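You operate a simulated robot arm through the tools that you are given. There is no shell and no other tool.

Carry out the task below with a simulated robot arm. There is one attempt and no reset: what you move stays moved.

JOB
Hoist the red motor onto the yellow cradle.
Fine: shut the hook latch before lifting; the hook stays in the eye, the chain eased.

Only the result counts: the job must be done as asked and must still hold three seconds after the hand-in. Knocking over, shifting, dropping, spilling or breaking anything else fails it.

ROBOT AND FRAMES
A 7-joint arm with a two-finger parallel gripper, fixed in place. Base frame: the origin is at the foot of the arm, x ahead of it, y to its left, z up. Lengths are in mm, angles in rad, forces in N, time in s.
Its first joint turns from -2.897 to 2.897 rad. Payload 4.4 kg.
The TCP is the grasp point between the finger pads, 23 mm short of the fingertips. In the tool frame z runs along the fingers and y along their closing line. Largest opening 94 mm; finger width 38, thickness 10; the body of the gripper, 54 by 96 mm, starts 39 mm behind the TCP.
Orientation is that of the tool frame in the base frame, as [roll, pitch, yaw] about the fixed x, y, z axes, in that order (R = Rz(yaw) Ry(pitch) Rx(roll)). With the fingers straight down and closing along the base's y, the tool's x points along the base's -x, its y along +y and its z along -z.

CONTROLS
- The arm moves only by the tool jog_arm. Its argument "motion" is a list of rows, each an object (a shift or turn left out is 0, a gripper value left out holds the last) with "travel": the shift along the base's x, y, z in mm, a list of three; "delta_rot": the turn, a rotation vector about the base's x, y, z in rad, a list of three; "grip": the opening, from 0 (shut) to 1 (fully open). In form: [{"travel": [x, y, z], "delta_rot": [ax, ay, az], "grip": grip}, ...]. A call has 1 to 20 rows; each row is the pose to reach, as a shift and turn from the pose commanded when the call began. Each row takes 0.2 s and may step no farther than 50 mm and 0.15 rad from the row before; otherwise, or with a gripper value out of range, the whole call is refused. A pose out of reach is approached as far as the arm can. The call stops where the force on the tool passes 40 N (or 10 N more than at its start, if that is more) or the arm is blocked; 0.2 s more then pass. The fingers move at their own pace (about 72 mm/s each) and stop on an object; they squeeze with about 40 N. The grip force told is the motor's: it shows also when the fingers shut on nothing. Time passes only in rows, and 0.2 s behind the last, so rows that repeat a pose let the fingers close. It gives the time, the measured TCP pose, the force on the tool (base axes), the opening and the grip force at its end, in the units of the frame above (readings bear some noise), with the torque about the TCP (base axes, N m) and any sound that the robot's microphone picked up, and new pictures: "views" is both (left out), scene, wrist or none.
- Cameras (640 x 400 px; columns grow to the right, rows downward): "scene" is fixed at [394.2, 653.9, 1359.6]; the picture's right is [-0.50, -0.87, 0.00], its down [-0.51, 0.29, -0.81] and it looks along [0.70, -0.41, -0.58] (base axes); focal length 214 px, centre (320, 200). "wrist" rides on the gripper at [86, 16, -74] in the tool frame; the picture's right is [-0.18, 0.98, 0.00], its down [-0.58, -0.11, -0.81] and it looks along [-0.79, -0.15, 0.59] (tool axes); focal length 243 px, centre (320, 200). There is no depth. A picture from a camera that has moved, and an enlarged one, comes with that camera's place and axes in the base frame and with its lens. The place of the scene camera against the robot may be out by one fixed shift of up to 18 mm in any direction.
- enlarge(camera, box): a new picture of the part [left, top, right, bottom] of that camera's present view, enlarged. The clock stands still meanwhile.
- sign_off(): hands the job in; it is judged then, once.

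Nothing tells you positions but the pictures and the camera data. Unless the task says otherwise, let go and move clear before handing in.

The tools are called after "Emit:" by a JSON object that holds its "fn" and its "kwargs". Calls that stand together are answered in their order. jog_arm: Moves the arm, as the interface text tells. Its arguments: {"type":"object","properties":{"motion":{"type":"array","items":{"type":"object","properties":{"travel":{"type":"array","items":{"type":"number"}},"delta_rot":{"type":"array","items":{"type":"number"}},"grip":{"type":"number"}}}},"views":{"type":"string","enum":["both","scene","wrist","none"]}},"required":["motion"]} The other tools are called the same way: enlarge (camera, box) takes an enlarged picture of a part of a camera's view; sign_off () hands the job in.

At the start:

```text
time_s: 0.0
tool_pos: [532.6, 355.4, 1438.1]
tcp_rot: [-3.14, 0.001, 3.141]
contact_force: [-0.4, -0.9, 0.3]
torque: [-0.01, -0.02, -0.01]
grip_width: 94.3
grasp_force: 0.1
```

scene: 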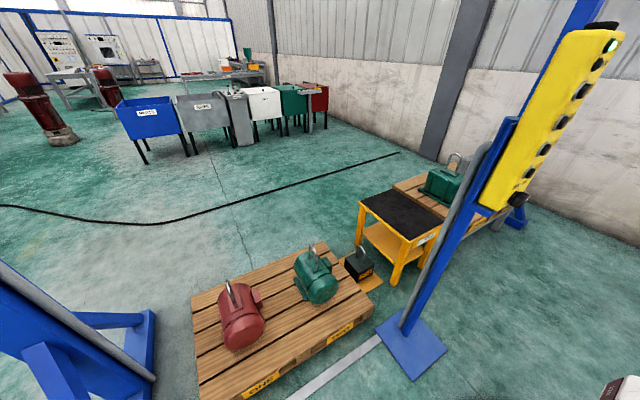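
wrist: 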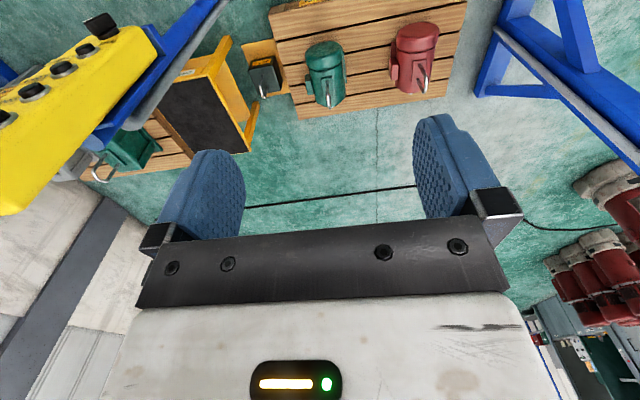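

I see a gantry with a yellow push-button pendant, a red and a green motor on a pallet, and a yellow table or cradle. I'll look closer at each part before I move.

Emit:
{"fn": "enlarge", "kwargs": {"camera": "scene", "box": [460, 0, 640, 230]}}

Emit:
{"fn": "enlarge", "kwargs": {"camera": "scene", "box": [180, 160, 480, 400]}}

Emit:
{"fn": "enlarge", "kwargs": {"camera": "wrist", "box": [0, 0, 250, 220]}}

Emit:
{"fn": "enlarge", "kwargs": {"camera": "wrist", "box": [220, 0, 480, 130]}}

```text
1.74 times, centred on (550, 115) of scene
camera zoom: at [394.2, 653.9, 1359.6], right [-0.5, -0.87, 0.0], down [-0.51, 0.29, -0.81], along [0.7, -0.41, -0.58], focal length 373 px, centre (-80, 348)
```

zoom: 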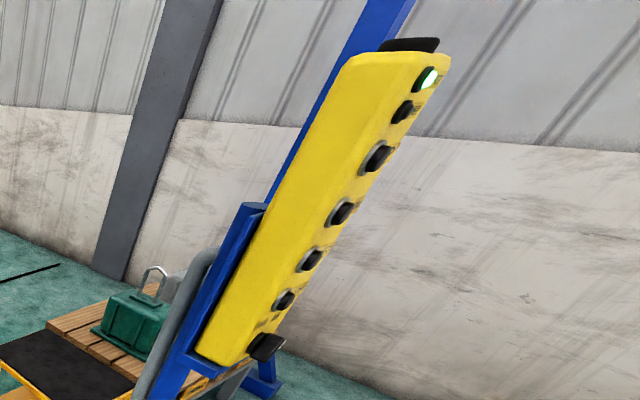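

```text
1.67 times, centred on (330, 280) of scene
camera zoom: at [394.2, 653.9, 1359.6], right [-0.5, -0.87, 0.0], down [-0.51, 0.29, -0.81], along [0.7, -0.41, -0.58], focal length 358 px, centre (303, 67)
```

zoom: 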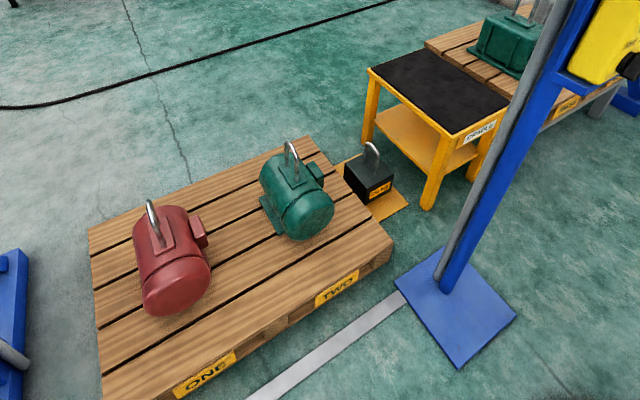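

```text
1.82 times, centred on (125, 110) of wrist
camera zoom: at [446.9, 370.9, 1511.6], right [0.18, 0.98, 0.0], down [0.58, -0.11, 0.81], along [0.79, -0.15, -0.59], focal length 441 px, centre (674, 364)
```

zoom: 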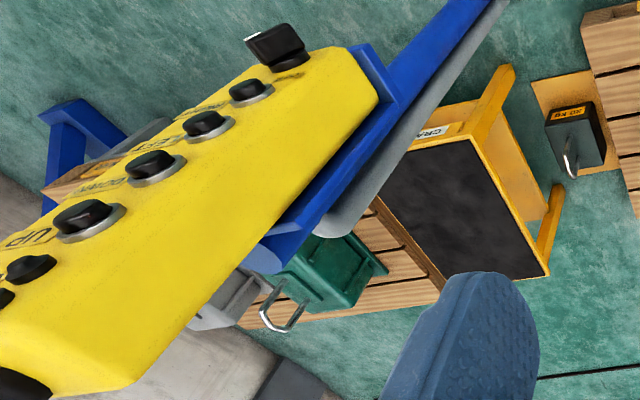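

```text
2.46 times, centred on (350, 65) of wrist
camera zoom: at [446.9, 370.9, 1511.6], right [0.18, 0.98, 0.0], down [0.58, -0.11, 0.81], along [0.79, -0.15, -0.59], focal length 597 px, centre (246, 532)
```

zoom: 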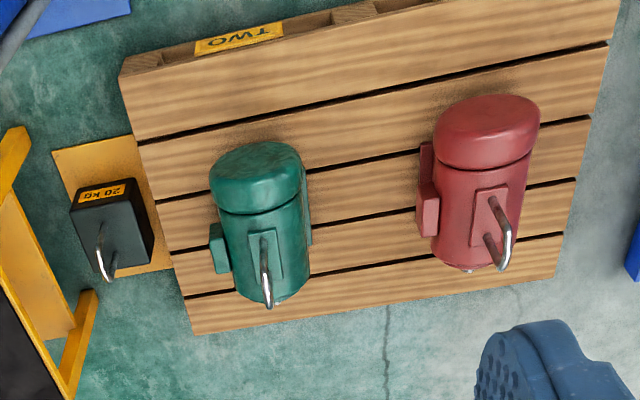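

The pendant stands near x 530, y 0, z 1050–1380, and its buttons seem to face the robot. I haven't found the hook yet, so I'm zooming in on the suspicious spots.

Emit:
{"fn": "enlarge", "kwargs": {"camera": "scene", "box": [400, 130, 520, 240]}}

Emit:
{"fn": "enlarge", "kwargs": {"camera": "wrist", "box": [40, 90, 180, 200]}}

Emit:
{"fn": "enlarge", "kwargs": {"camera": "wrist", "box": [0, 0, 160, 220]}}

Emit:
{"fn": "enlarge", "kwargs": {"camera": "scene", "box": [540, 10, 640, 110]}}

```text
3.64 times, centred on (460, 185) of scene
camera zoom: at [394.2, 653.9, 1359.6], right [-0.5, -0.87, 0.0], down [-0.51, 0.29, -0.81], along [0.7, -0.41, -0.58], focal length 780 px, centre (-189, 254)
```

zoom: 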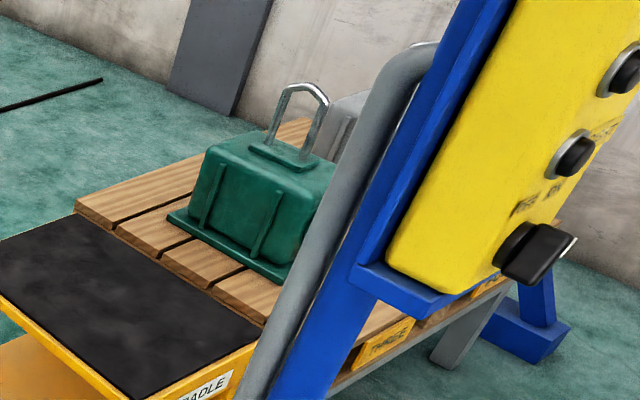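

```text
3.64 times, centred on (110, 145) of wrist
camera zoom: at [446.9, 370.9, 1511.6], right [0.18, 0.98, 0.0], down [0.58, -0.11, 0.81], along [0.79, -0.15, -0.59], focal length 882 px, centre (1084, 400)
```

zoom: 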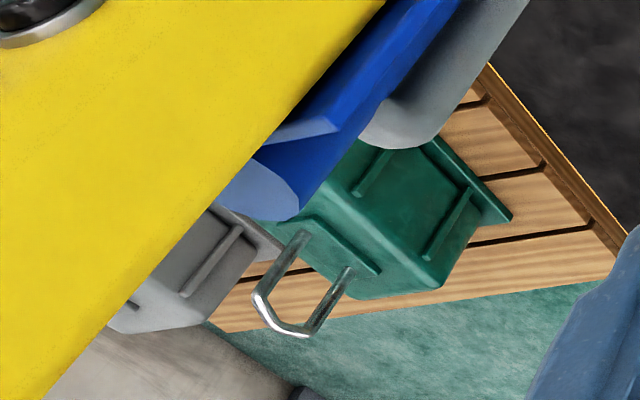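

```text
1.82 times, centred on (80, 110) of wrist
camera zoom: at [446.9, 370.9, 1511.6], right [0.18, 0.98, 0.0], down [0.58, -0.11, 0.81], along [0.79, -0.15, -0.59], focal length 441 px, centre (756, 364)
```

zoom: 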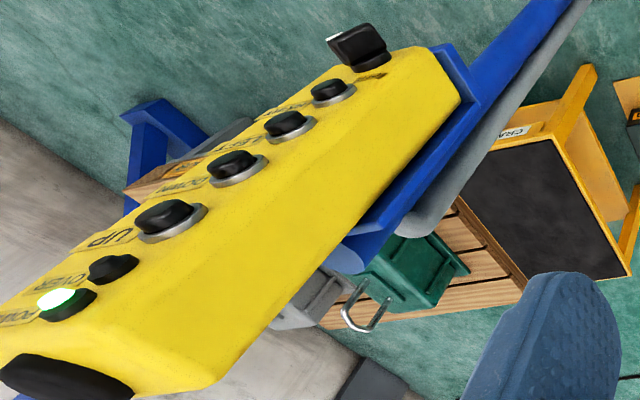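

```text
4.00 times, centred on (590, 60) of scene
camera zoom: at [394.2, 653.9, 1359.6], right [-0.5, -0.87, 0.0], down [-0.51, 0.29, -0.81], along [0.7, -0.41, -0.58], focal length 858 px, centre (-760, 760)
```

zoom: 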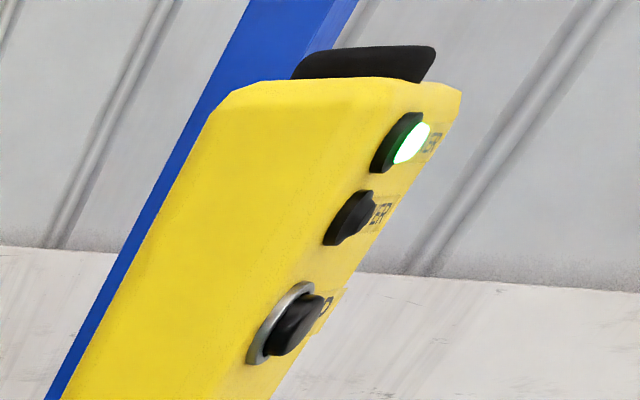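

The pendant labels seem to read POWER, OVER, UP, DOWN, LEFT and RIGHT, with a rotary switch at the bottom. I'm moving the wrist camera back in x and in front of the panel to read it head-on and find the hook.

Emit:
{"fn": "jog_arm", "kwargs": {"motion": [{"travel": [-44, 0, 0], "delta_rot": [0, -0.1, 0]}, {"travel": [-88, 0, 0], "delta_rot": [0, -0.2, 0]}, {"travel": [-132, 0, 0], "delta_rot": [0, -0.3, 0]}, {"travel": [-176, 0, 0], "delta_rot": [0, -0.4, 0]}, {"travel": [-220, 0, 0], "delta_rot": [0, -0.5, 0]}, {"travel": [-220, -40, -15], "delta_rot": [0, -0.64, 0]}, {"travel": [-220, -80, -30], "delta_rot": [0, -0.64, 0]}, {"travel": [-220, -120, -45], "delta_rot": [0, -0.64, 0]}]}}

```text
time_s: 1.8
tool_pos: [315.4, 236.0, 1393.5]
tcp_rot: [-3.141, 0.643, -3.141]
contact_force: [0.3, -0.2, -0.5]
torque: [-0.04, 0.01, 0.02]
grip_width: 94.0
grasp_force: 0.0
camera wrist: at [200.7, 251.5, 1400.2], right [0.15, 0.98, 0.11], down [-0.02, -0.11, 0.99], along [0.99, -0.15, 0.0], focal length 243 px, centre (320, 200)
```

scene: 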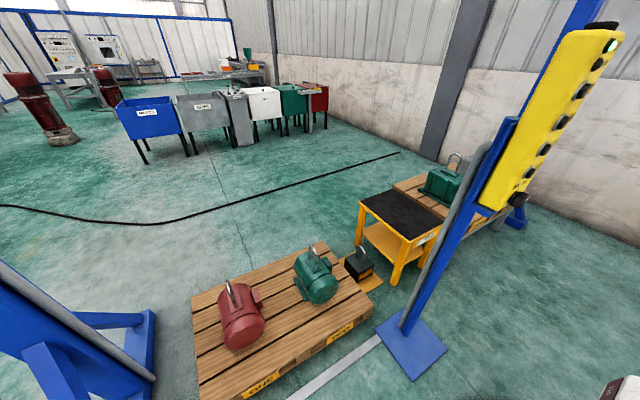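
wrist: 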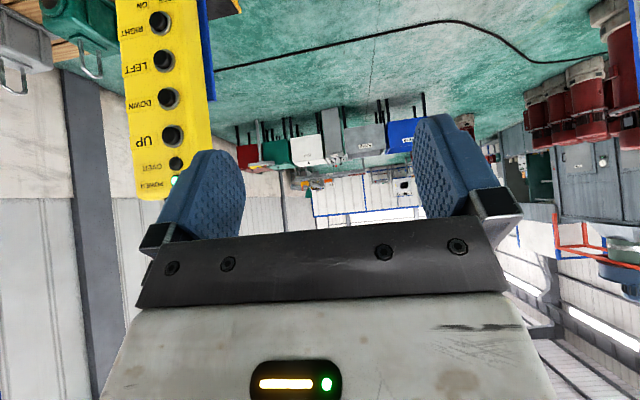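

The panel faces the robot and reads POWER, OVER, UP, DOWN, LEFT and RIGHT, then the switch. I'll carry on until I'm square in front of it.

Emit:
{"fn": "jog_arm", "kwargs": {"motion": [{"travel": [0, -45, -25]}, {"travel": [0, -90, -50]}, {"travel": [0, -135, -80]}, {"travel": [0, -180, -110]}, {"travel": [0, -206, -150]}, {"travel": [0, -206, -190]}]}}

Emit:
{"fn": "enlarge", "kwargs": {"camera": "wrist", "box": [160, 0, 480, 200]}}

```text
refused: row 1 steps farther than a row can; nothing moved
```

```text
2.00 times, centred on (320, 100) of wrist
camera zoom: at [200.7, 251.5, 1400.2], right [0.15, 0.98, 0.11], down [-0.02, -0.11, 0.99], along [0.99, -0.15, 0.0], focal length 485 px, centre (320, 400)
```

zoom: 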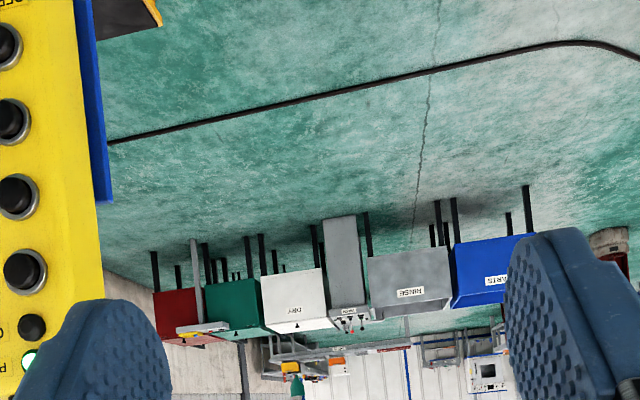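

That call was refused because its first step was too long. I'm retrying with shorter steps to reach the front of the pendant.

Emit:
{"fn": "jog_arm", "kwargs": {"motion": [{"travel": [0, -35, -25]}, {"travel": [0, -70, -50]}, {"travel": [0, -105, -80]}, {"travel": [0, -140, -110]}, {"travel": [0, -175, -140]}, {"travel": [0, -206, -165]}, {"travel": [0, -206, -190]}]}}

```text
time_s: 3.4
tool_pos: [314.0, 28.7, 1204.8]
tcp_rot: [3.141, 0.641, -3.141]
contact_force: [-0.1, 0.0, -0.2]
torque: [0.03, 0.01, -0.01]
grip_width: 94.1
grasp_force: 0.2
camera wrist: at [199.4, 44.8, 1210.8], right [0.15, 0.98, 0.11], down [-0.02, -0.11, 0.99], along [0.99, -0.15, 0.0], focal length 243 px, centre (320, 200)
```

scene: 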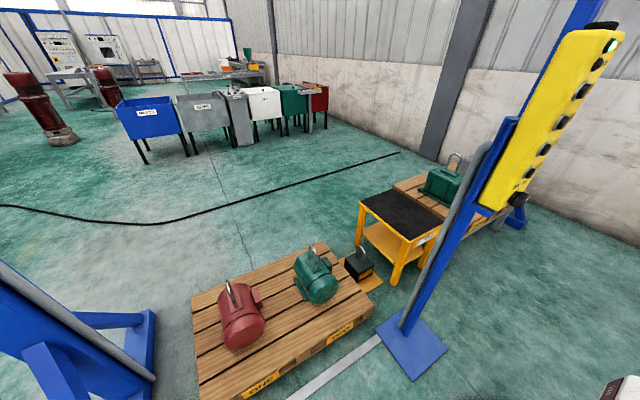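
wrist: 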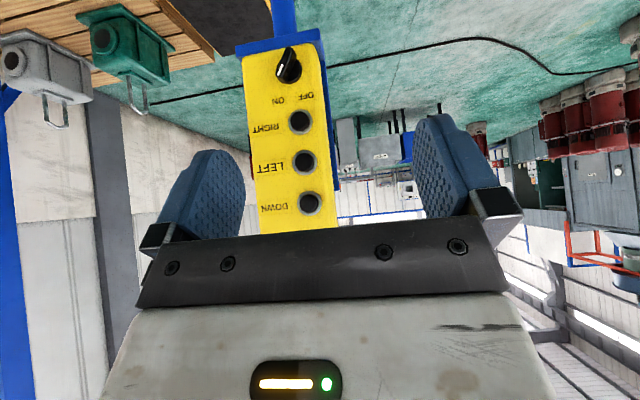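

Emit:
{"fn": "enlarge", "kwargs": {"camera": "wrist", "box": [220, 30, 360, 240]}}

Emit:
{"fn": "enlarge", "kwargs": {"camera": "wrist", "box": [0, 0, 240, 150]}}

```text
1.90 times, centred on (290, 135) of wrist
camera zoom: at [199.4, 44.8, 1210.8], right [0.15, 0.98, 0.11], down [-0.02, -0.11, 0.99], along [0.99, -0.15, 0.0], focal length 462 px, centre (377, 324)
```

zoom: 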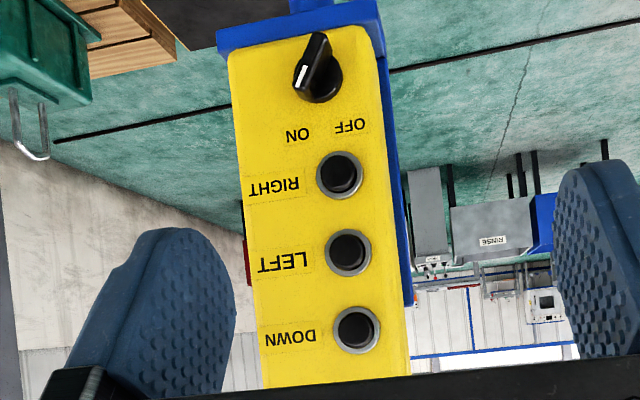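

```text
2.67 times, centred on (120, 75) of wrist
camera zoom: at [199.4, 44.8, 1210.8], right [0.15, 0.98, 0.11], down [-0.02, -0.11, 0.99], along [0.99, -0.15, 0.0], focal length 647 px, centre (853, 533)
```

zoom: 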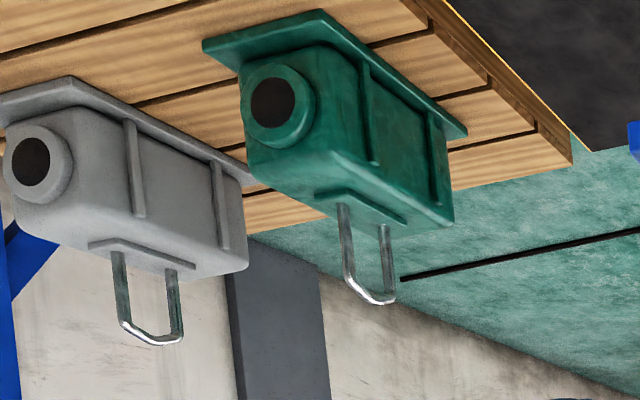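

Emit:
{"fn": "enlarge", "kwargs": {"camera": "wrist", "box": [235, 35, 335, 140]}}

Emit:
{"fn": "enlarge", "kwargs": {"camera": "scene", "box": [480, 160, 560, 230]}}

```text
3.81 times, centred on (285, 88) of wrist
camera zoom: at [199.4, 44.8, 1210.8], right [0.15, 0.98, 0.11], down [-0.02, -0.11, 0.99], along [0.99, -0.15, 0.0], focal length 924 px, centre (453, 629)
```

zoom: 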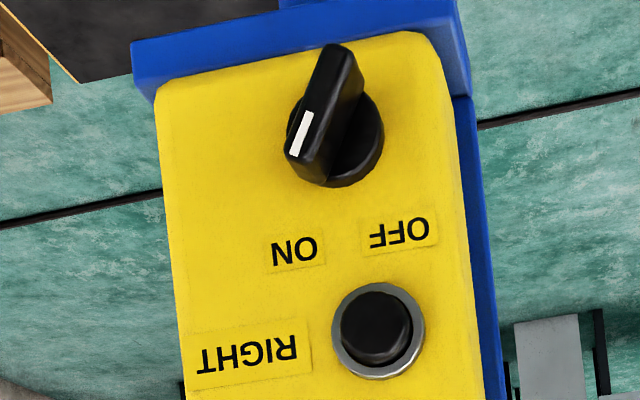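

```text
5.71 times, centred on (520, 195) of scene
camera zoom: at [394.2, 653.9, 1359.6], right [-0.5, -0.87, 0.0], down [-0.51, 0.29, -0.81], along [0.7, -0.41, -0.58], focal length 1226 px, centre (-823, 229)
```

zoom: 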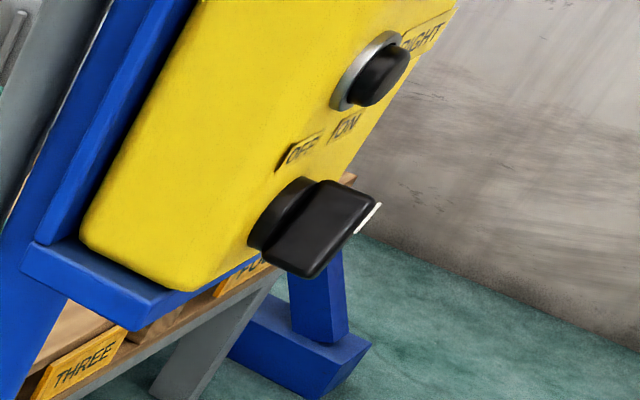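

The rotary switch is at ON and power is on. The hook must be overhead on the beam near x≈1090, so I'll step aside from the pendant and tilt the camera up to find it.

Emit:
{"fn": "jog_arm", "kwargs": {"motion": [{"travel": [0, 40, 20], "delta_rot": [0, -0.1, 0]}, {"travel": [0, 80, 40], "delta_rot": [0, -0.2, 0]}, {"travel": [0, 120, 50], "delta_rot": [0, -0.3, 0]}, {"travel": [0, 160, 50], "delta_rot": [0, -0.4, 0]}, {"travel": [0, 200, 50], "delta_rot": [0, -0.45, 0]}], "views": "wrist"}}

```text
time_s: 4.6
tool_pos: [327.6, 210.0, 1253.6]
tcp_rot: [3.139, 1.092, 3.077]
contact_force: [-3.1, 4.0, -0.8]
torque: [-0.15, -0.1, -0.2]
grip_width: 93.7
grasp_force: 0.0
camera wrist: at [222.9, 232.9, 1211.2], right [0.15, 0.98, 0.16], down [-0.45, -0.08, 0.89], along [0.88, -0.2, 0.43], focal length 243 px, centre (320, 200)
```

wrist: 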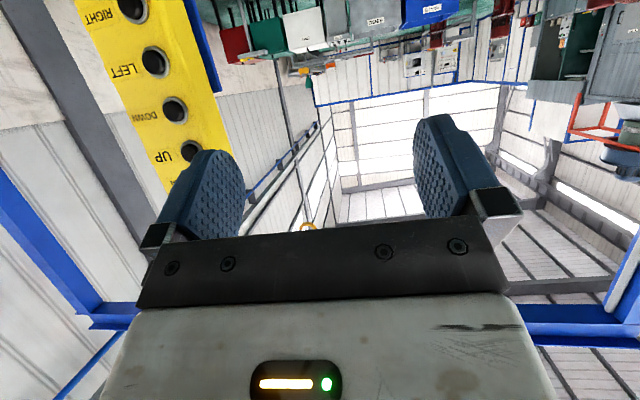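

The arm fell slightly short of this pose. There is a small orange ring near the bottom of the wrist view that may be the hook, so I'm enlarging it.

Emit:
{"fn": "enlarge", "kwargs": {"camera": "wrist", "box": [230, 120, 420, 245]}}

```text
3.20 times, centred on (325, 182) of wrist
camera zoom: at [222.9, 232.9, 1211.2], right [0.15, 0.98, 0.16], down [-0.45, -0.08, 0.89], along [0.88, -0.2, 0.43], focal length 776 px, centre (304, 256)
```

zoom: 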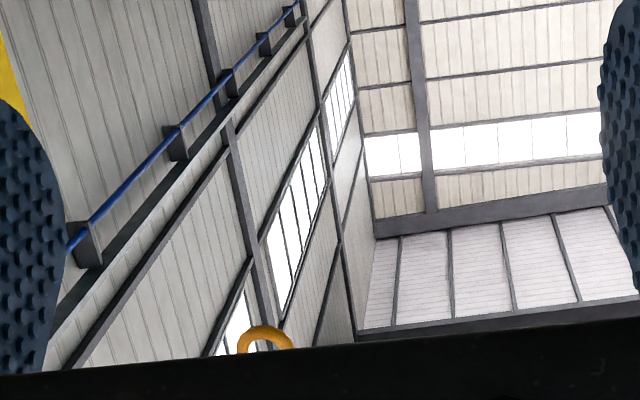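

That ring is the bottom of the orange hook, at roughly x≈1090, y≈-43, z≈1765. I'll move to a more comfortable pose that looks up towards it.

Emit:
{"fn": "jog_arm", "kwargs": {"motion": [{"travel": [30, 20, 30]}, {"travel": [60, 40, 60]}, {"travel": [90, 50, 90]}, {"travel": [120, 60, 120], "delta_rot": [0, 0, -0.1]}, {"travel": [140, 60, 160], "delta_rot": [0, 0, -0.2]}, {"travel": [140, 60, 200], "delta_rot": [0, 0, -0.3]}, {"travel": [140, 60, 200], "delta_rot": [0, 0, -0.3]}], "views": "wrist"}}

```text
time_s: 6.2
tool_pos: [453.2, 288.5, 1453.2]
tcp_rot: [-3.141, 1.088, 2.842]
contact_force: [-0.2, 0.1, 0.4]
torque: [0.02, 0.01, -0.01]
grip_width: 94.2
grasp_force: 0.1
camera wrist: at [357.2, 335.7, 1410.3], right [0.37, 0.91, 0.16], down [-0.46, 0.03, 0.89], along [0.81, -0.41, 0.43], focal length 243 px, centre (320, 200)
```

wrist: 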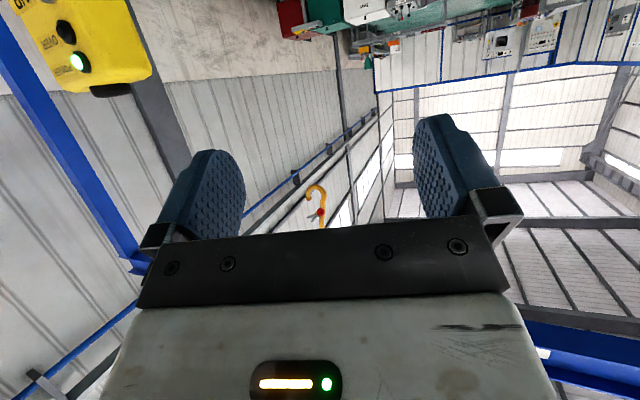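

Emit:
{"fn": "enlarge", "kwargs": {"camera": "wrist", "box": [280, 170, 360, 240]}}

```text
5.71 times, centred on (320, 205) of wrist
camera zoom: at [357.2, 335.7, 1410.3], right [0.37, 0.91, 0.16], down [-0.46, 0.03, 0.89], along [0.81, -0.41, 0.43], focal length 1386 px, centre (320, 171)
```

zoom: 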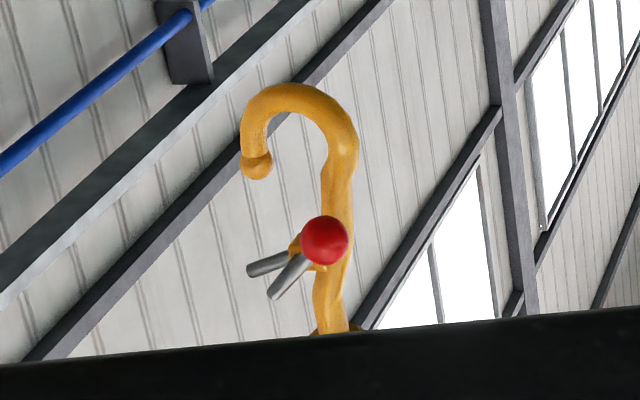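

The hook hangs near (1090, -40, 1738) with a latch and a red ball handle, and its throat is open. Next I'll close the gripper and go to a pre-press pose in front of DOWN, with the fingers pointing at the panel.

Emit:
{"fn": "jog_arm", "kwargs": {"motion": [{"travel": [-2, -35, -26], "delta_rot": [-0.009, -0.06, 0.037], "grip": 0}, {"travel": [-4, -70, -52], "delta_rot": [-0.018, -0.119, 0.0735], "grip": 0}, {"travel": [-5, -105, -78], "delta_rot": [-0.027, -0.179, 0.11], "grip": 0}, {"travel": [-6, -140, -104], "delta_rot": [-0.036, -0.239, 0.147], "grip": 0}, {"travel": [-8, -175, -130], "delta_rot": [-0.045, -0.298, 0.184], "grip": 0}, {"travel": [-10, -210, -156], "delta_rot": [-0.054, -0.358, 0.22], "grip": 0}, {"travel": [-11, -245, -182], "delta_rot": [-0.063, -0.418, 0.257], "grip": 0}, {"travel": [-12, -280, -208], "delta_rot": [-0.072, -0.477, 0.294], "grip": 0}, {"travel": [-13, -313, -234], "delta_rot": [-0.072, -0.477, 0.294], "grip": 0}, {"travel": [-13, -313, -234], "delta_rot": [-0.072, -0.477, 0.294], "grip": 0}]}}

```text
time_s: 8.4
tool_pos: [440.1, 8.4, 1218.8]
tcp_rot: [-3.141, 1.567, 3.131]
contact_force: [0.7, 1.1, -0.3]
torque: [0.01, -0.01, -0.03]
grip_width: 0.2
grasp_force: 40.4
out of reach, approached as far as the arm can: row 9
camera wrist: at [364.6, 25.9, 1130.8], right [0.01, 0.98, 0.18], down [-0.81, -0.1, 0.58], along [0.59, -0.16, 0.79], focal length 243 px, centre (320, 200)
```

scene: 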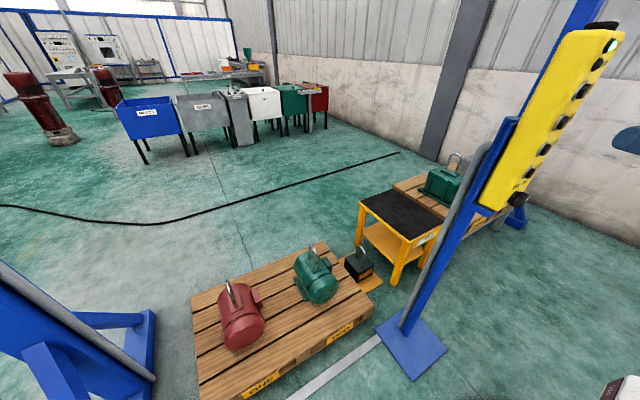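
wrist: 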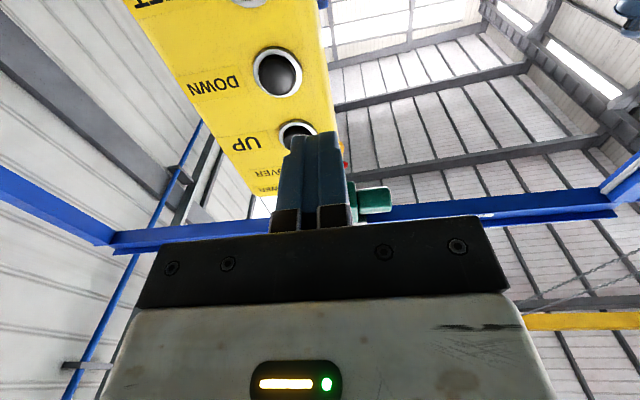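

The arm reports y≈-24 out of reach this close in. I'll extend towards the panel, where it should be reachable, still short of the buttons.

Emit:
{"fn": "jog_arm", "kwargs": {"motion": [{"travel": [20, 0, 0]}, {"travel": [40, 0, 0]}, {"travel": [55, 0, -5]}, {"travel": [55, 0, -5]}], "views": "wrist"}}

```text
time_s: 9.4
tool_pos: [494.2, 11.5, 1214.0]
tcp_rot: [-3.108, 1.567, -3.123]
contact_force: [1.3, -0.6, 0.5]
torque: [-0.03, -0.01, 0.02]
grip_width: 0.1
grasp_force: 39.9
out of reach, approached as far as the arm can: row 1, 2, 3, 4
camera wrist: at [420.1, 27.6, 1126.4], right [0.02, 0.98, 0.18], down [-0.81, -0.1, 0.58], along [0.59, -0.16, 0.79], focal length 243 px, centre (320, 200)
```

wrist: 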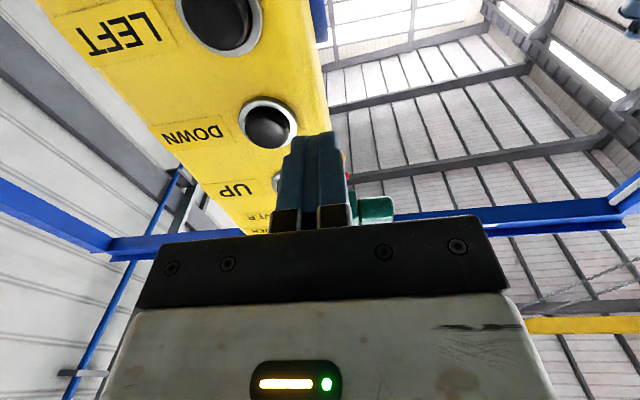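

The pose is still out of reach with the tool fully level. I'll tip the tool about 20° below horizontal and check whether y = -24 becomes reachable.

Emit:
{"fn": "jog_arm", "kwargs": {"motion": [{"travel": [-10, 0, 0], "delta_rot": [0, 0.12, 0]}, {"travel": [-20, 0, 0], "delta_rot": [0, 0.24, 0]}, {"travel": [-20, 0, 0], "delta_rot": [0, 0.37, 0]}, {"travel": [-20, 0, 0], "delta_rot": [0, 0.37, 0]}], "views": "wrist"}}

```text
time_s: 10.4
tool_pos: [473.5, -25.2, 1214.9]
tcp_rot: [-3.141, 1.2, 3.141]
contact_force: [3.7, -0.5, -4.6]
torque: [0.01, -0.15, 0.0]
grip_width: 0.2
grasp_force: 40.0
out of reach, approached as far as the arm can: row 1
camera wrist: at [373.6, -7.8, 1159.6], right [0.07, 0.98, 0.17], down [-0.54, -0.11, 0.83], along [0.84, -0.15, 0.53], focal length 243 px, centre (320, 200)
```

wrist: 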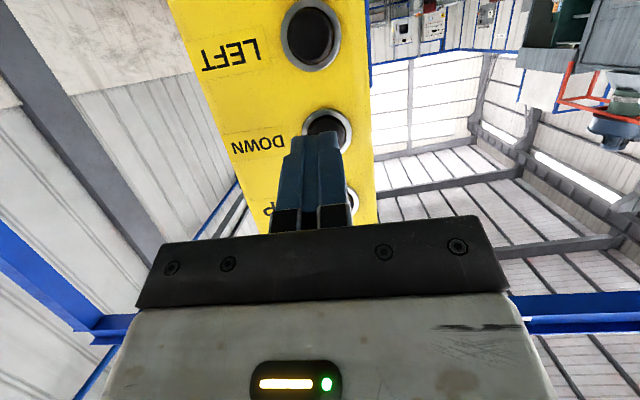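

This pose is reachable, with the fingertips just in front of DOWN. I'll creep closer first and then check the alignment.

Emit:
{"fn": "jog_arm", "kwargs": {"motion": [{"travel": [15, 0, -4]}, {"travel": [30, 0, -7]}, {"travel": [38, 0, -7]}], "views": "both"}}

Emit:
{"fn": "enlarge", "kwargs": {"camera": "scene", "box": [500, 0, 640, 220]}}

```text
time_s: 11.2
tool_pos: [511.8, -23.3, 1206.7]
tcp_rot: [-3.14, 1.201, 3.141]
contact_force: [-0.3, 1.1, -0.4]
torque: [0.04, -0.01, -0.01]
grip_width: 0.1
grasp_force: 39.9
camera wrist: at [412.9, -7.7, 1152.1], right [0.07, 0.98, 0.17], down [-0.54, -0.11, 0.83], along [0.84, -0.15, 0.52], focal length 243 px, centre (320, 200)
```

scene: 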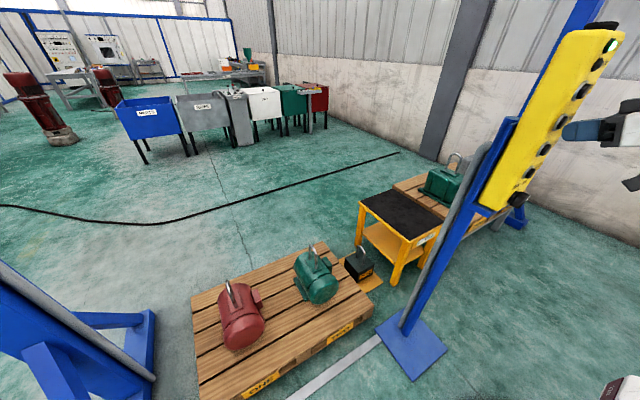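
wrist: 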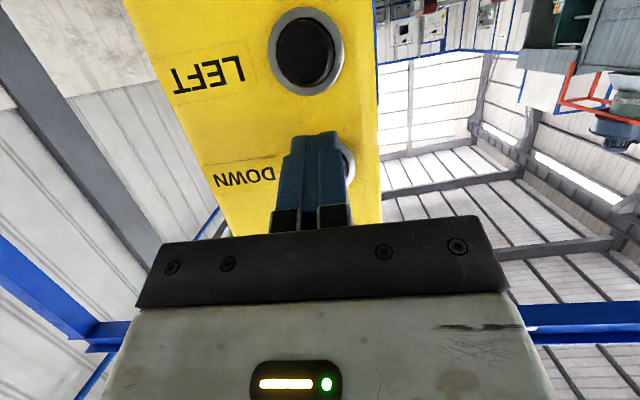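

```text
1.82 times, centred on (570, 110) of scene
camera zoom: at [394.2, 653.9, 1359.6], right [-0.5, -0.87, 0.0], down [-0.51, 0.29, -0.81], along [0.7, -0.41, -0.58], focal length 390 px, centre (-134, 364)
```

zoom: 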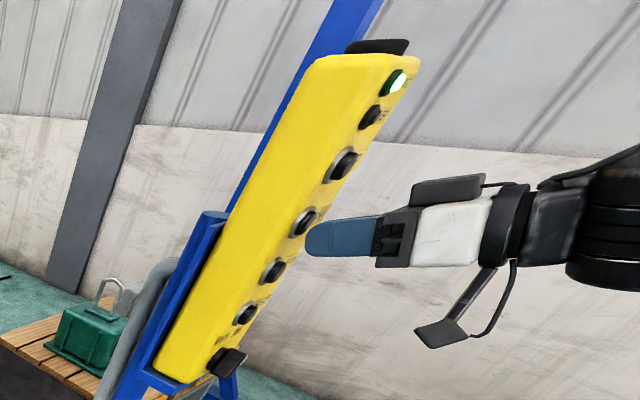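

The fingertips are about 10 mm from DOWN and slightly low. I'm raising 6 mm and pressing in small steps.

Emit:
{"fn": "jog_arm", "kwargs": {"motion": [{"travel": [0, 0, 6]}, {"travel": [4, 0, 6]}, {"travel": [8, 0, 6]}, {"travel": [11, 0, 6]}], "views": "both"}}

Emit:
{"fn": "enlarge", "kwargs": {"camera": "scene", "box": [540, 80, 640, 170]}}

```text
time_s: 12.2
tool_pos: [520.8, -23.4, 1212.7]
tcp_rot: [3.141, 1.201, 3.141]
contact_force: [-33.3, 0.8, -0.1]
torque: [0.01, -0.26, 0.02]
grip_width: 0.0
grasp_force: 39.3
stopped in row 4: the force on the tool passed its limit at 98 N (the readings are from after the stop); the commanded pose is now the measured one
camera wrist: at [421.3, -7.9, 1158.8], right [0.07, 0.98, 0.17], down [-0.54, -0.11, 0.83], along [0.84, -0.15, 0.53], focal length 243 px, centre (320, 200)
```

scene: 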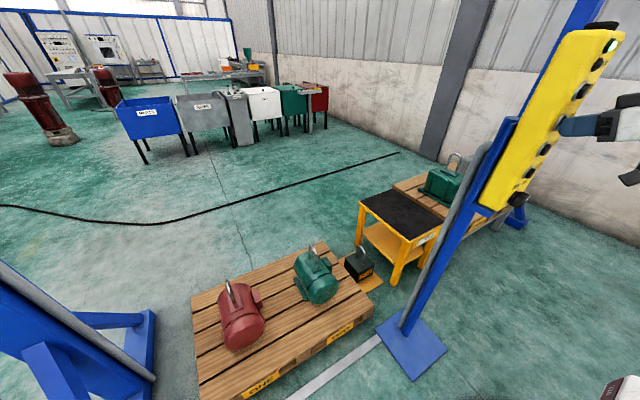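
wrist: 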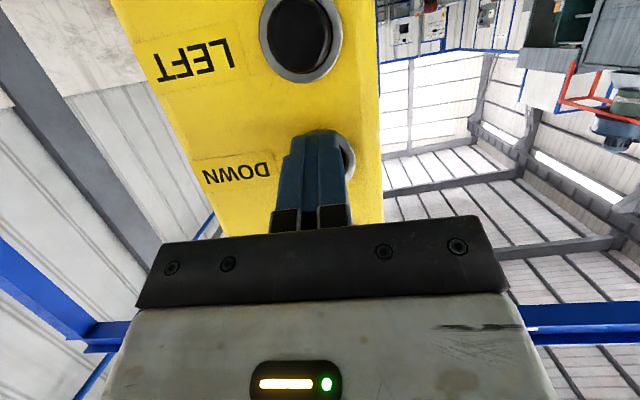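

```text
4.44 times, centred on (590, 125) of scene
camera zoom: at [394.2, 653.9, 1359.6], right [-0.5, -0.87, 0.0], down [-0.51, 0.29, -0.81], along [0.7, -0.41, -0.58], focal length 953 px, centre (-880, 533)
```

zoom: 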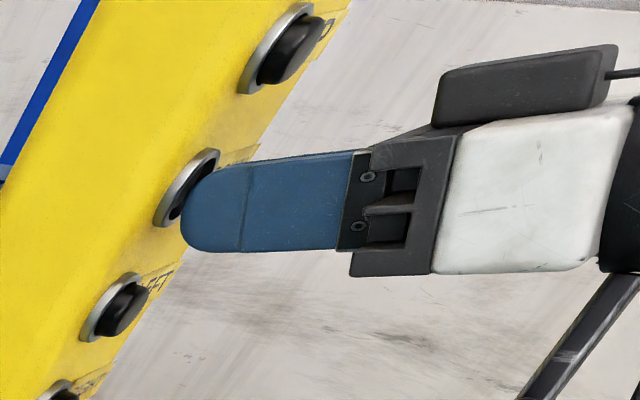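

Contact was firm at x≈521 with about 33 N still on the button. I'll hold for a moment to see whether the hoist is running.

Emit:
{"fn": "jog_arm", "kwargs": {"motion": [{"travel": [0, 0, 0]}, {"travel": [0, 0, 0]}, {"travel": [0, 0, 0]}, {"travel": [0, 0, 0]}, {"travel": [0, 0, 0]}], "views": "both"}}

```text
time_s: 12.7
tool_pos: [521.4, -23.8, 1214.0]
tcp_rot: [-3.141, 1.202, 3.141]
contact_force: [-31.9, 1.5, -1.3]
torque: [-0.01, -0.23, 0.06]
grip_width: 0.0
grasp_force: 40.3
stopped in row 2: the force on the tool passed its limit at 44 N (the readings are from after the stop); the commanded pose is now the measured one
camera wrist: at [421.2, -7.9, 1158.8], right [0.07, 0.98, 0.17], down [-0.54, -0.11, 0.83], along [0.84, -0.15, 0.53], focal length 243 px, centre (320, 200)
```

scene: 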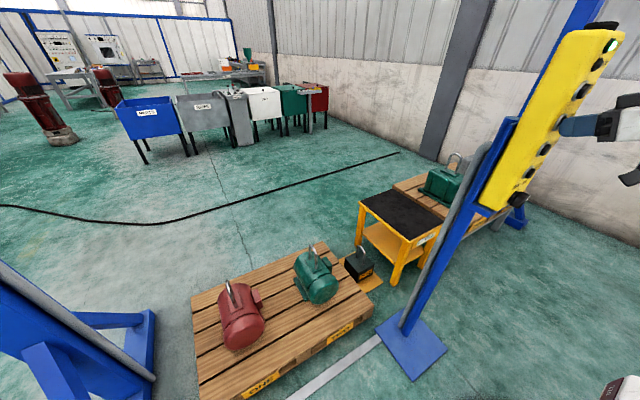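
wrist: 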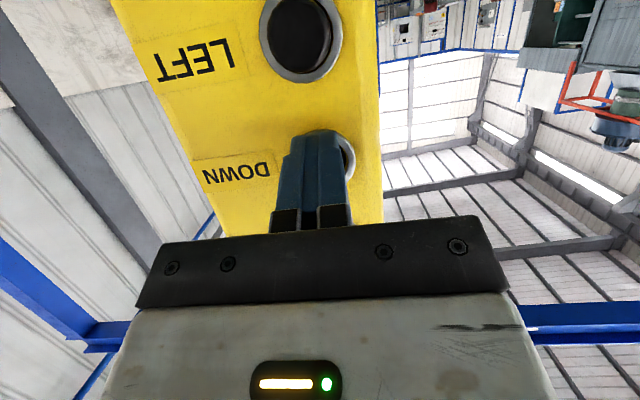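

The force limit halted the hold because I'm pressed against the button's stop. I'll back off 2 mm, hold lightly, and listen.

Emit:
{"fn": "jog_arm", "kwargs": {"motion": [{"travel": [-1, 0, 0]}, {"travel": [-2, 0, 0]}, {"travel": [-2, 0, 0]}, {"travel": [-2, 0, 0]}, {"travel": [-2, 0, 0]}, {"travel": [-2, 0, 0]}], "views": "none"}}

Emit:
{"fn": "enlarge", "kwargs": {"camera": "scene", "box": [540, 80, 640, 170]}}

```text
time_s: 14.1
tool_pos: [519.9, -24.1, 1213.4]
tcp_rot: [-3.141, 1.203, 3.141]
contact_force: [-15.3, -3.7, 3.9]
torque: [0.03, -0.27, -0.12]
grip_width: 0.0
grasp_force: 40.0
```

```text
4.44 times, centred on (590, 125) of scene
camera zoom: at [394.2, 653.9, 1359.6], right [-0.5, -0.87, 0.0], down [-0.51, 0.29, -0.81], along [0.7, -0.41, -0.58], focal length 953 px, centre (-880, 533)
```

zoom: 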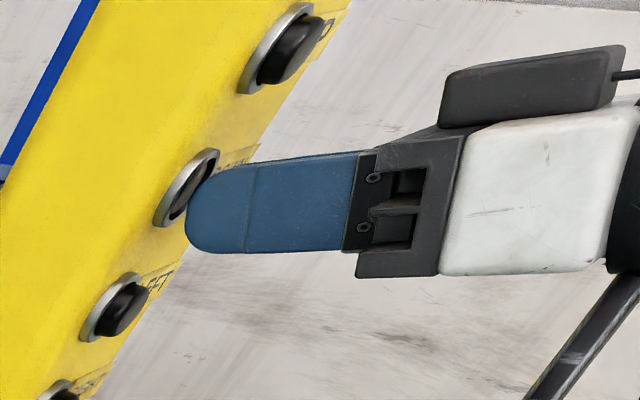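

The button looks pushed in at about 15 N. The hook only enters the scene picture below z≈1480, so I'll keep holding and watch for it.

Emit:
{"fn": "jog_arm", "kwargs": {"motion": [{"travel": [0, 0, 0]}, {"travel": [0, 0, 0]}, {"travel": [0, 0, 0]}, {"travel": [0, 0, 0]}, {"travel": [0, 0, 0]}], "views": "both"}}

```text
time_s: 15.3
tool_pos: [520.3, -23.5, 1213.2]
tcp_rot: [-3.141, 1.203, -3.141]
contact_force: [-15.9, -2.4, 5.6]
torque: [0.02, -0.27, -0.05]
grip_width: 0.0
grasp_force: 39.8
camera wrist: at [419.6, -7.8, 1158.8], right [0.07, 0.98, 0.17], down [-0.54, -0.11, 0.83], along [0.84, -0.15, 0.53], focal length 243 px, centre (320, 200)
```

scene: 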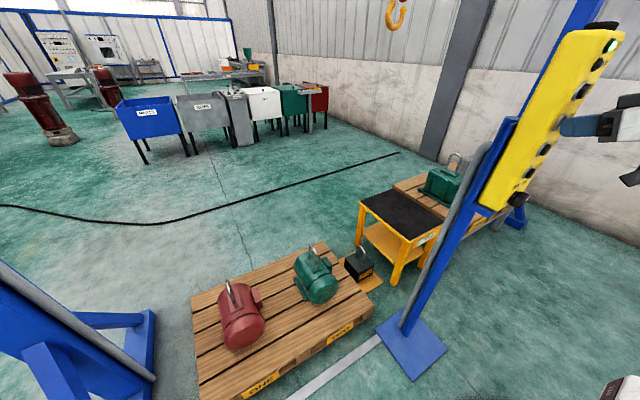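
wrist: 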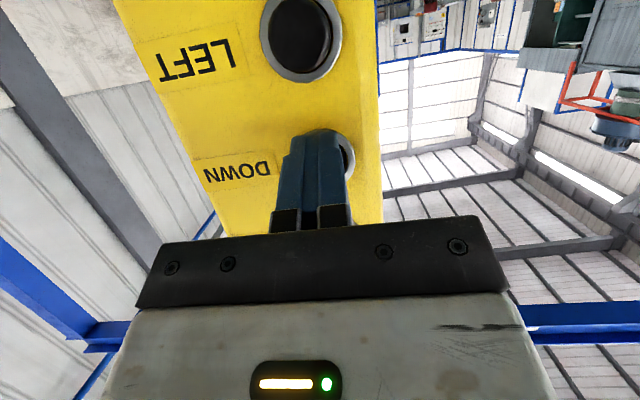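

It works: the hook has come down into the scene view at about (396, 15). The clock is stopped, so I'll take a close look at it.

Emit:
{"fn": "enlarge", "kwargs": {"camera": "scene", "box": [370, 0, 420, 40]}}

```text
10.00 times, centred on (395, 20) of scene
camera zoom: at [394.2, 653.9, 1359.6], right [-0.5, -0.87, 0.0], down [-0.51, 0.29, -0.81], along [0.7, -0.41, -0.58], focal length 2145 px, centre (-430, 2000)
```

zoom: 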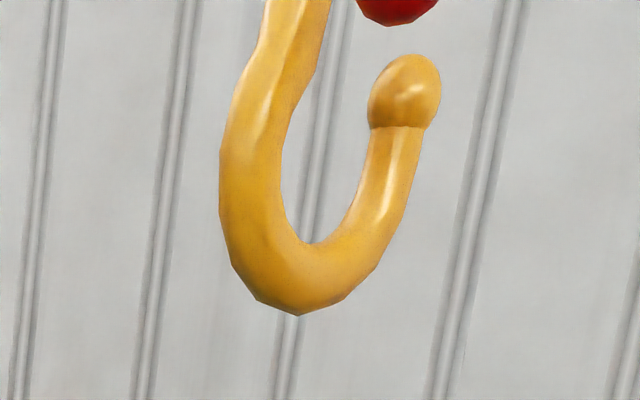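

Emit:
{"fn": "jog_arm", "kwargs": {"motion": [{"travel": [0, 0, 0]}, {"travel": [0, 0, 0]}, {"travel": [0, 0, 0]}, {"travel": [0, 0, 0]}, {"travel": [-12, 0, 0]}], "views": "scene"}}

Emit:
{"fn": "enlarge", "kwargs": {"camera": "scene", "box": [360, 0, 440, 60]}}

```text
time_s: 16.5
tool_pos: [507.4, -23.9, 1213.6]
tcp_rot: [-3.142, 1.2, -3.141]
contact_force: [-0.2, 0.6, 0.1]
torque: [0.02, 0.0, -0.01]
grip_width: 0.1
grasp_force: 40.2
```

scene: 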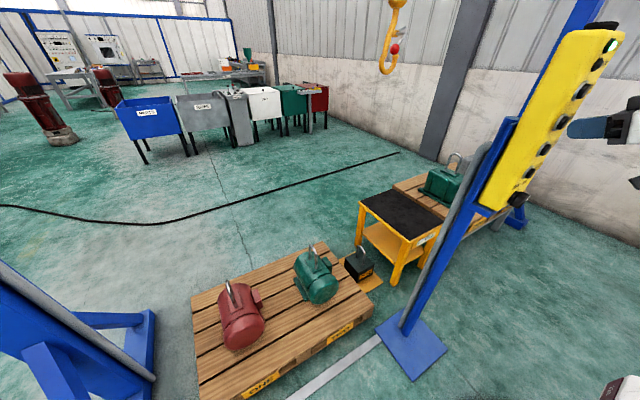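

```text
6.67 times, centred on (400, 30) of scene
camera zoom: at [394.2, 653.9, 1359.6], right [-0.5, -0.87, 0.0], down [-0.51, 0.29, -0.81], along [0.7, -0.41, -0.58], focal length 1430 px, centre (-213, 1333)
```

zoom: 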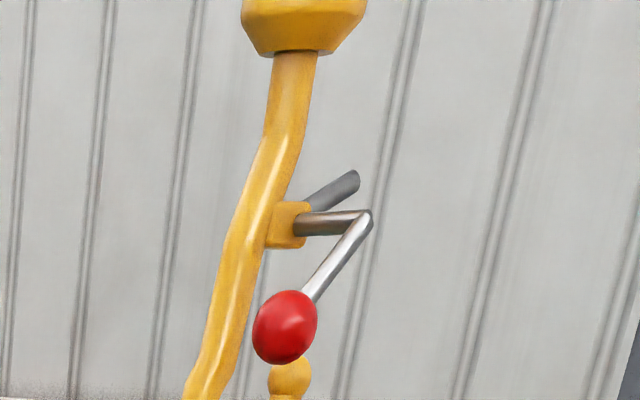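

The latch is open: two grey prongs point away from the tip, and a long lever with the red ball reaches out towards the robot. I'm checking the lower right of the scene to judge the robot's base and reach.

Emit:
{"fn": "enlarge", "kwargs": {"camera": "scene", "box": [560, 320, 640, 400]}}

Emit:
{"fn": "enlarge", "kwargs": {"camera": "scene", "box": [190, 260, 290, 360]}}

Emit:
{"fn": "enlarge", "kwargs": {"camera": "scene", "box": [280, 230, 390, 320]}}

Emit:
{"fn": "enlarge", "kwargs": {"camera": "scene", "box": [340, 160, 460, 300]}}

```text
5.00 times, centred on (600, 360) of scene
camera zoom: at [394.2, 653.9, 1359.6], right [-0.5, -0.87, 0.0], down [-0.51, 0.29, -0.81], along [0.7, -0.41, -0.58], focal length 1072 px, centre (-1080, -600)
```

zoom: 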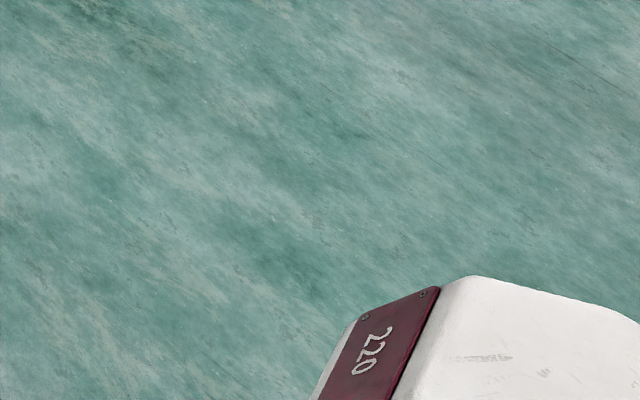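

```text
4.00 times, centred on (240, 310) of scene
camera zoom: at [394.2, 653.9, 1359.6], right [-0.5, -0.87, 0.0], down [-0.51, 0.29, -0.81], along [0.7, -0.41, -0.58], focal length 858 px, centre (640, -240)
```

zoom: 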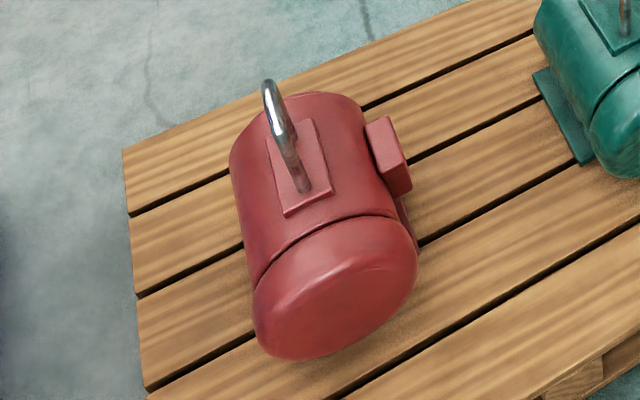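

```text
4.44 times, centred on (335, 275) of scene
camera zoom: at [394.2, 653.9, 1359.6], right [-0.5, -0.87, 0.0], down [-0.51, 0.29, -0.81], along [0.7, -0.41, -0.58], focal length 953 px, centre (253, -133)
```

zoom: 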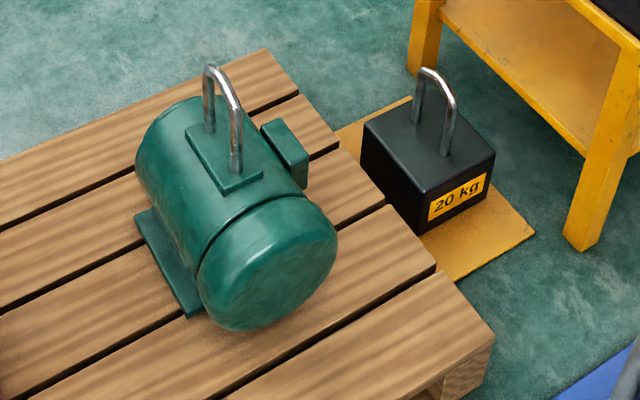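

```text
2.86 times, centred on (400, 230) of scene
camera zoom: at [394.2, 653.9, 1359.6], right [-0.5, -0.87, 0.0], down [-0.51, 0.29, -0.81], along [0.7, -0.41, -0.58], focal length 613 px, centre (91, 114)
```

zoom: 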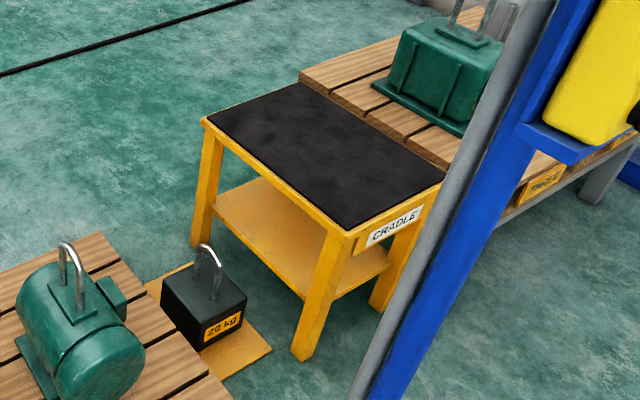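

The hook latch opens outward. To close it, the ball swings towards +y, so driving the hook -y with the ball held back would shut it. The red motor's eye is too far for the arm, so the ball will probably have to bear on the eye itself. I'll go and measure the red motor's eye with the wrist camera.

Emit:
{"fn": "jog_arm", "kwargs": {"motion": [{"travel": [-40, 0, 10], "delta_rot": [0, 0.1, 0]}, {"travel": [-58, 30, 35], "delta_rot": [0, 0.22, 0]}, {"travel": [-58, 65, 60], "delta_rot": [0, 0.34, 0]}, {"travel": [-58, 100, 85], "delta_rot": [0, 0.46, 0]}, {"travel": [-58, 135, 110], "delta_rot": [0, 0.58, 0]}, {"travel": [-58, 170, 135], "delta_rot": [0, 0.7, 0]}, {"travel": [-58, 205, 160], "delta_rot": [0, 0.82, 0]}, {"travel": [-58, 240, 185], "delta_rot": [0, 0.94, 0]}, {"travel": [-58, 275, 210], "delta_rot": [0, 1.06, 0]}, {"travel": [-58, 314, 227], "delta_rot": [0, 1.2, 0]}], "views": "wrist"}}

```text
time_s: 18.7
tool_pos: [517.5, 67.5, 1382.2]
tcp_rot: [2.868, 0.051, -3.016]
contact_force: [-0.6, 0.3, -0.4]
torque: [-0.03, -0.04, -0.01]
grip_width: 0.0
grasp_force: 40.0
out of reach, approached as far as the arm can: row 2, 3, 4, 5, 6, 7, 8, 9, 10
camera wrist: at [428.1, 51.4, 1451.1], right [0.05, 0.96, 0.28], down [0.58, -0.25, 0.78], along [0.81, 0.12, -0.57], focal length 243 px, centre (320, 200)
```

wrist: 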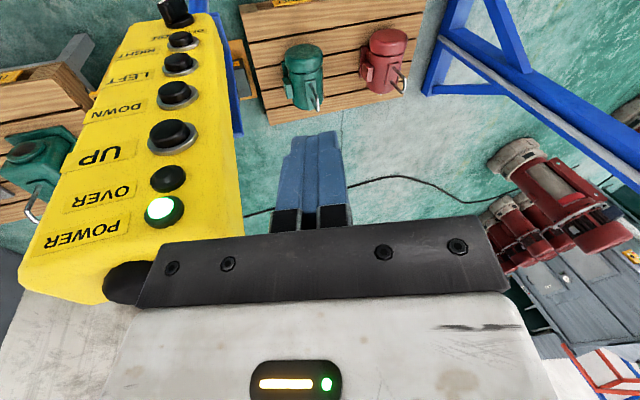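

The arm got caught on a joint limit here, but this view does show the red motor. I'll use it for measurements before moving back.

Emit:
{"fn": "enlarge", "kwargs": {"camera": "wrist", "box": [350, 20, 420, 110]}}

Emit:
{"fn": "enlarge", "kwargs": {"camera": "wrist", "box": [270, 30, 340, 120]}}

Emit:
{"fn": "enlarge", "kwargs": {"camera": "scene", "box": [520, 0, 640, 200]}}

```text
4.44 times, centred on (385, 65) of wrist
camera zoom: at [428.1, 51.4, 1451.1], right [0.05, 0.96, 0.28], down [0.58, -0.25, 0.78], along [0.81, 0.12, -0.57], focal length 1078 px, centre (31, 800)
```

zoom: 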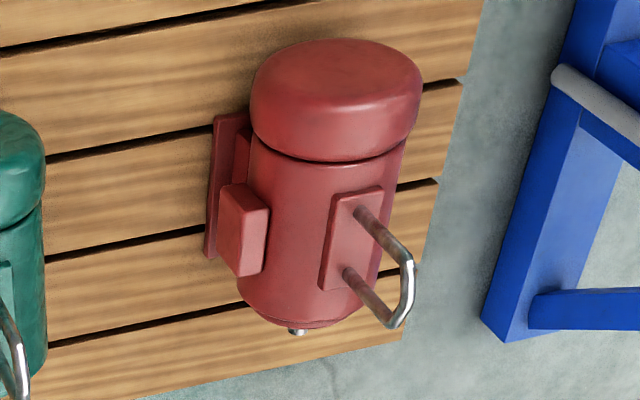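

```text
4.44 times, centred on (305, 75) of wrist
camera zoom: at [428.1, 51.4, 1451.1], right [0.05, 0.96, 0.28], down [0.58, -0.25, 0.78], along [0.81, 0.12, -0.57], focal length 1078 px, centre (387, 756)
```

zoom: 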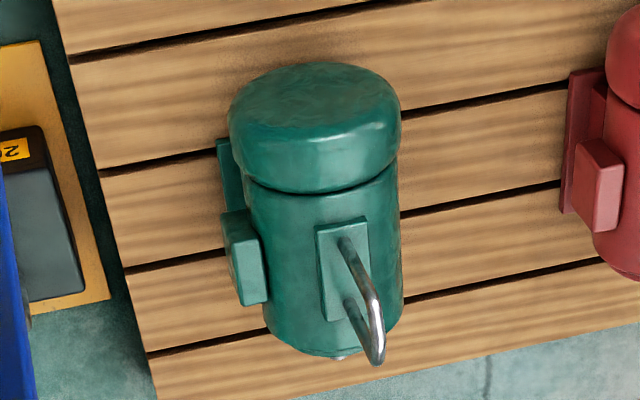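

```text
2.00 times, centred on (580, 100) of scene
camera zoom: at [394.2, 653.9, 1359.6], right [-0.5, -0.87, 0.0], down [-0.51, 0.29, -0.81], along [0.7, -0.41, -0.58], focal length 429 px, centre (-200, 400)
```

zoom: 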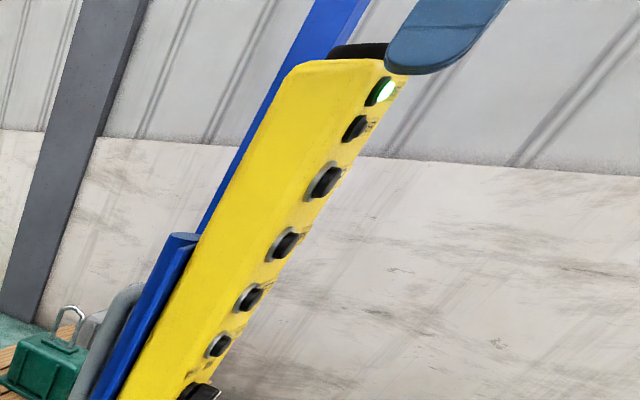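

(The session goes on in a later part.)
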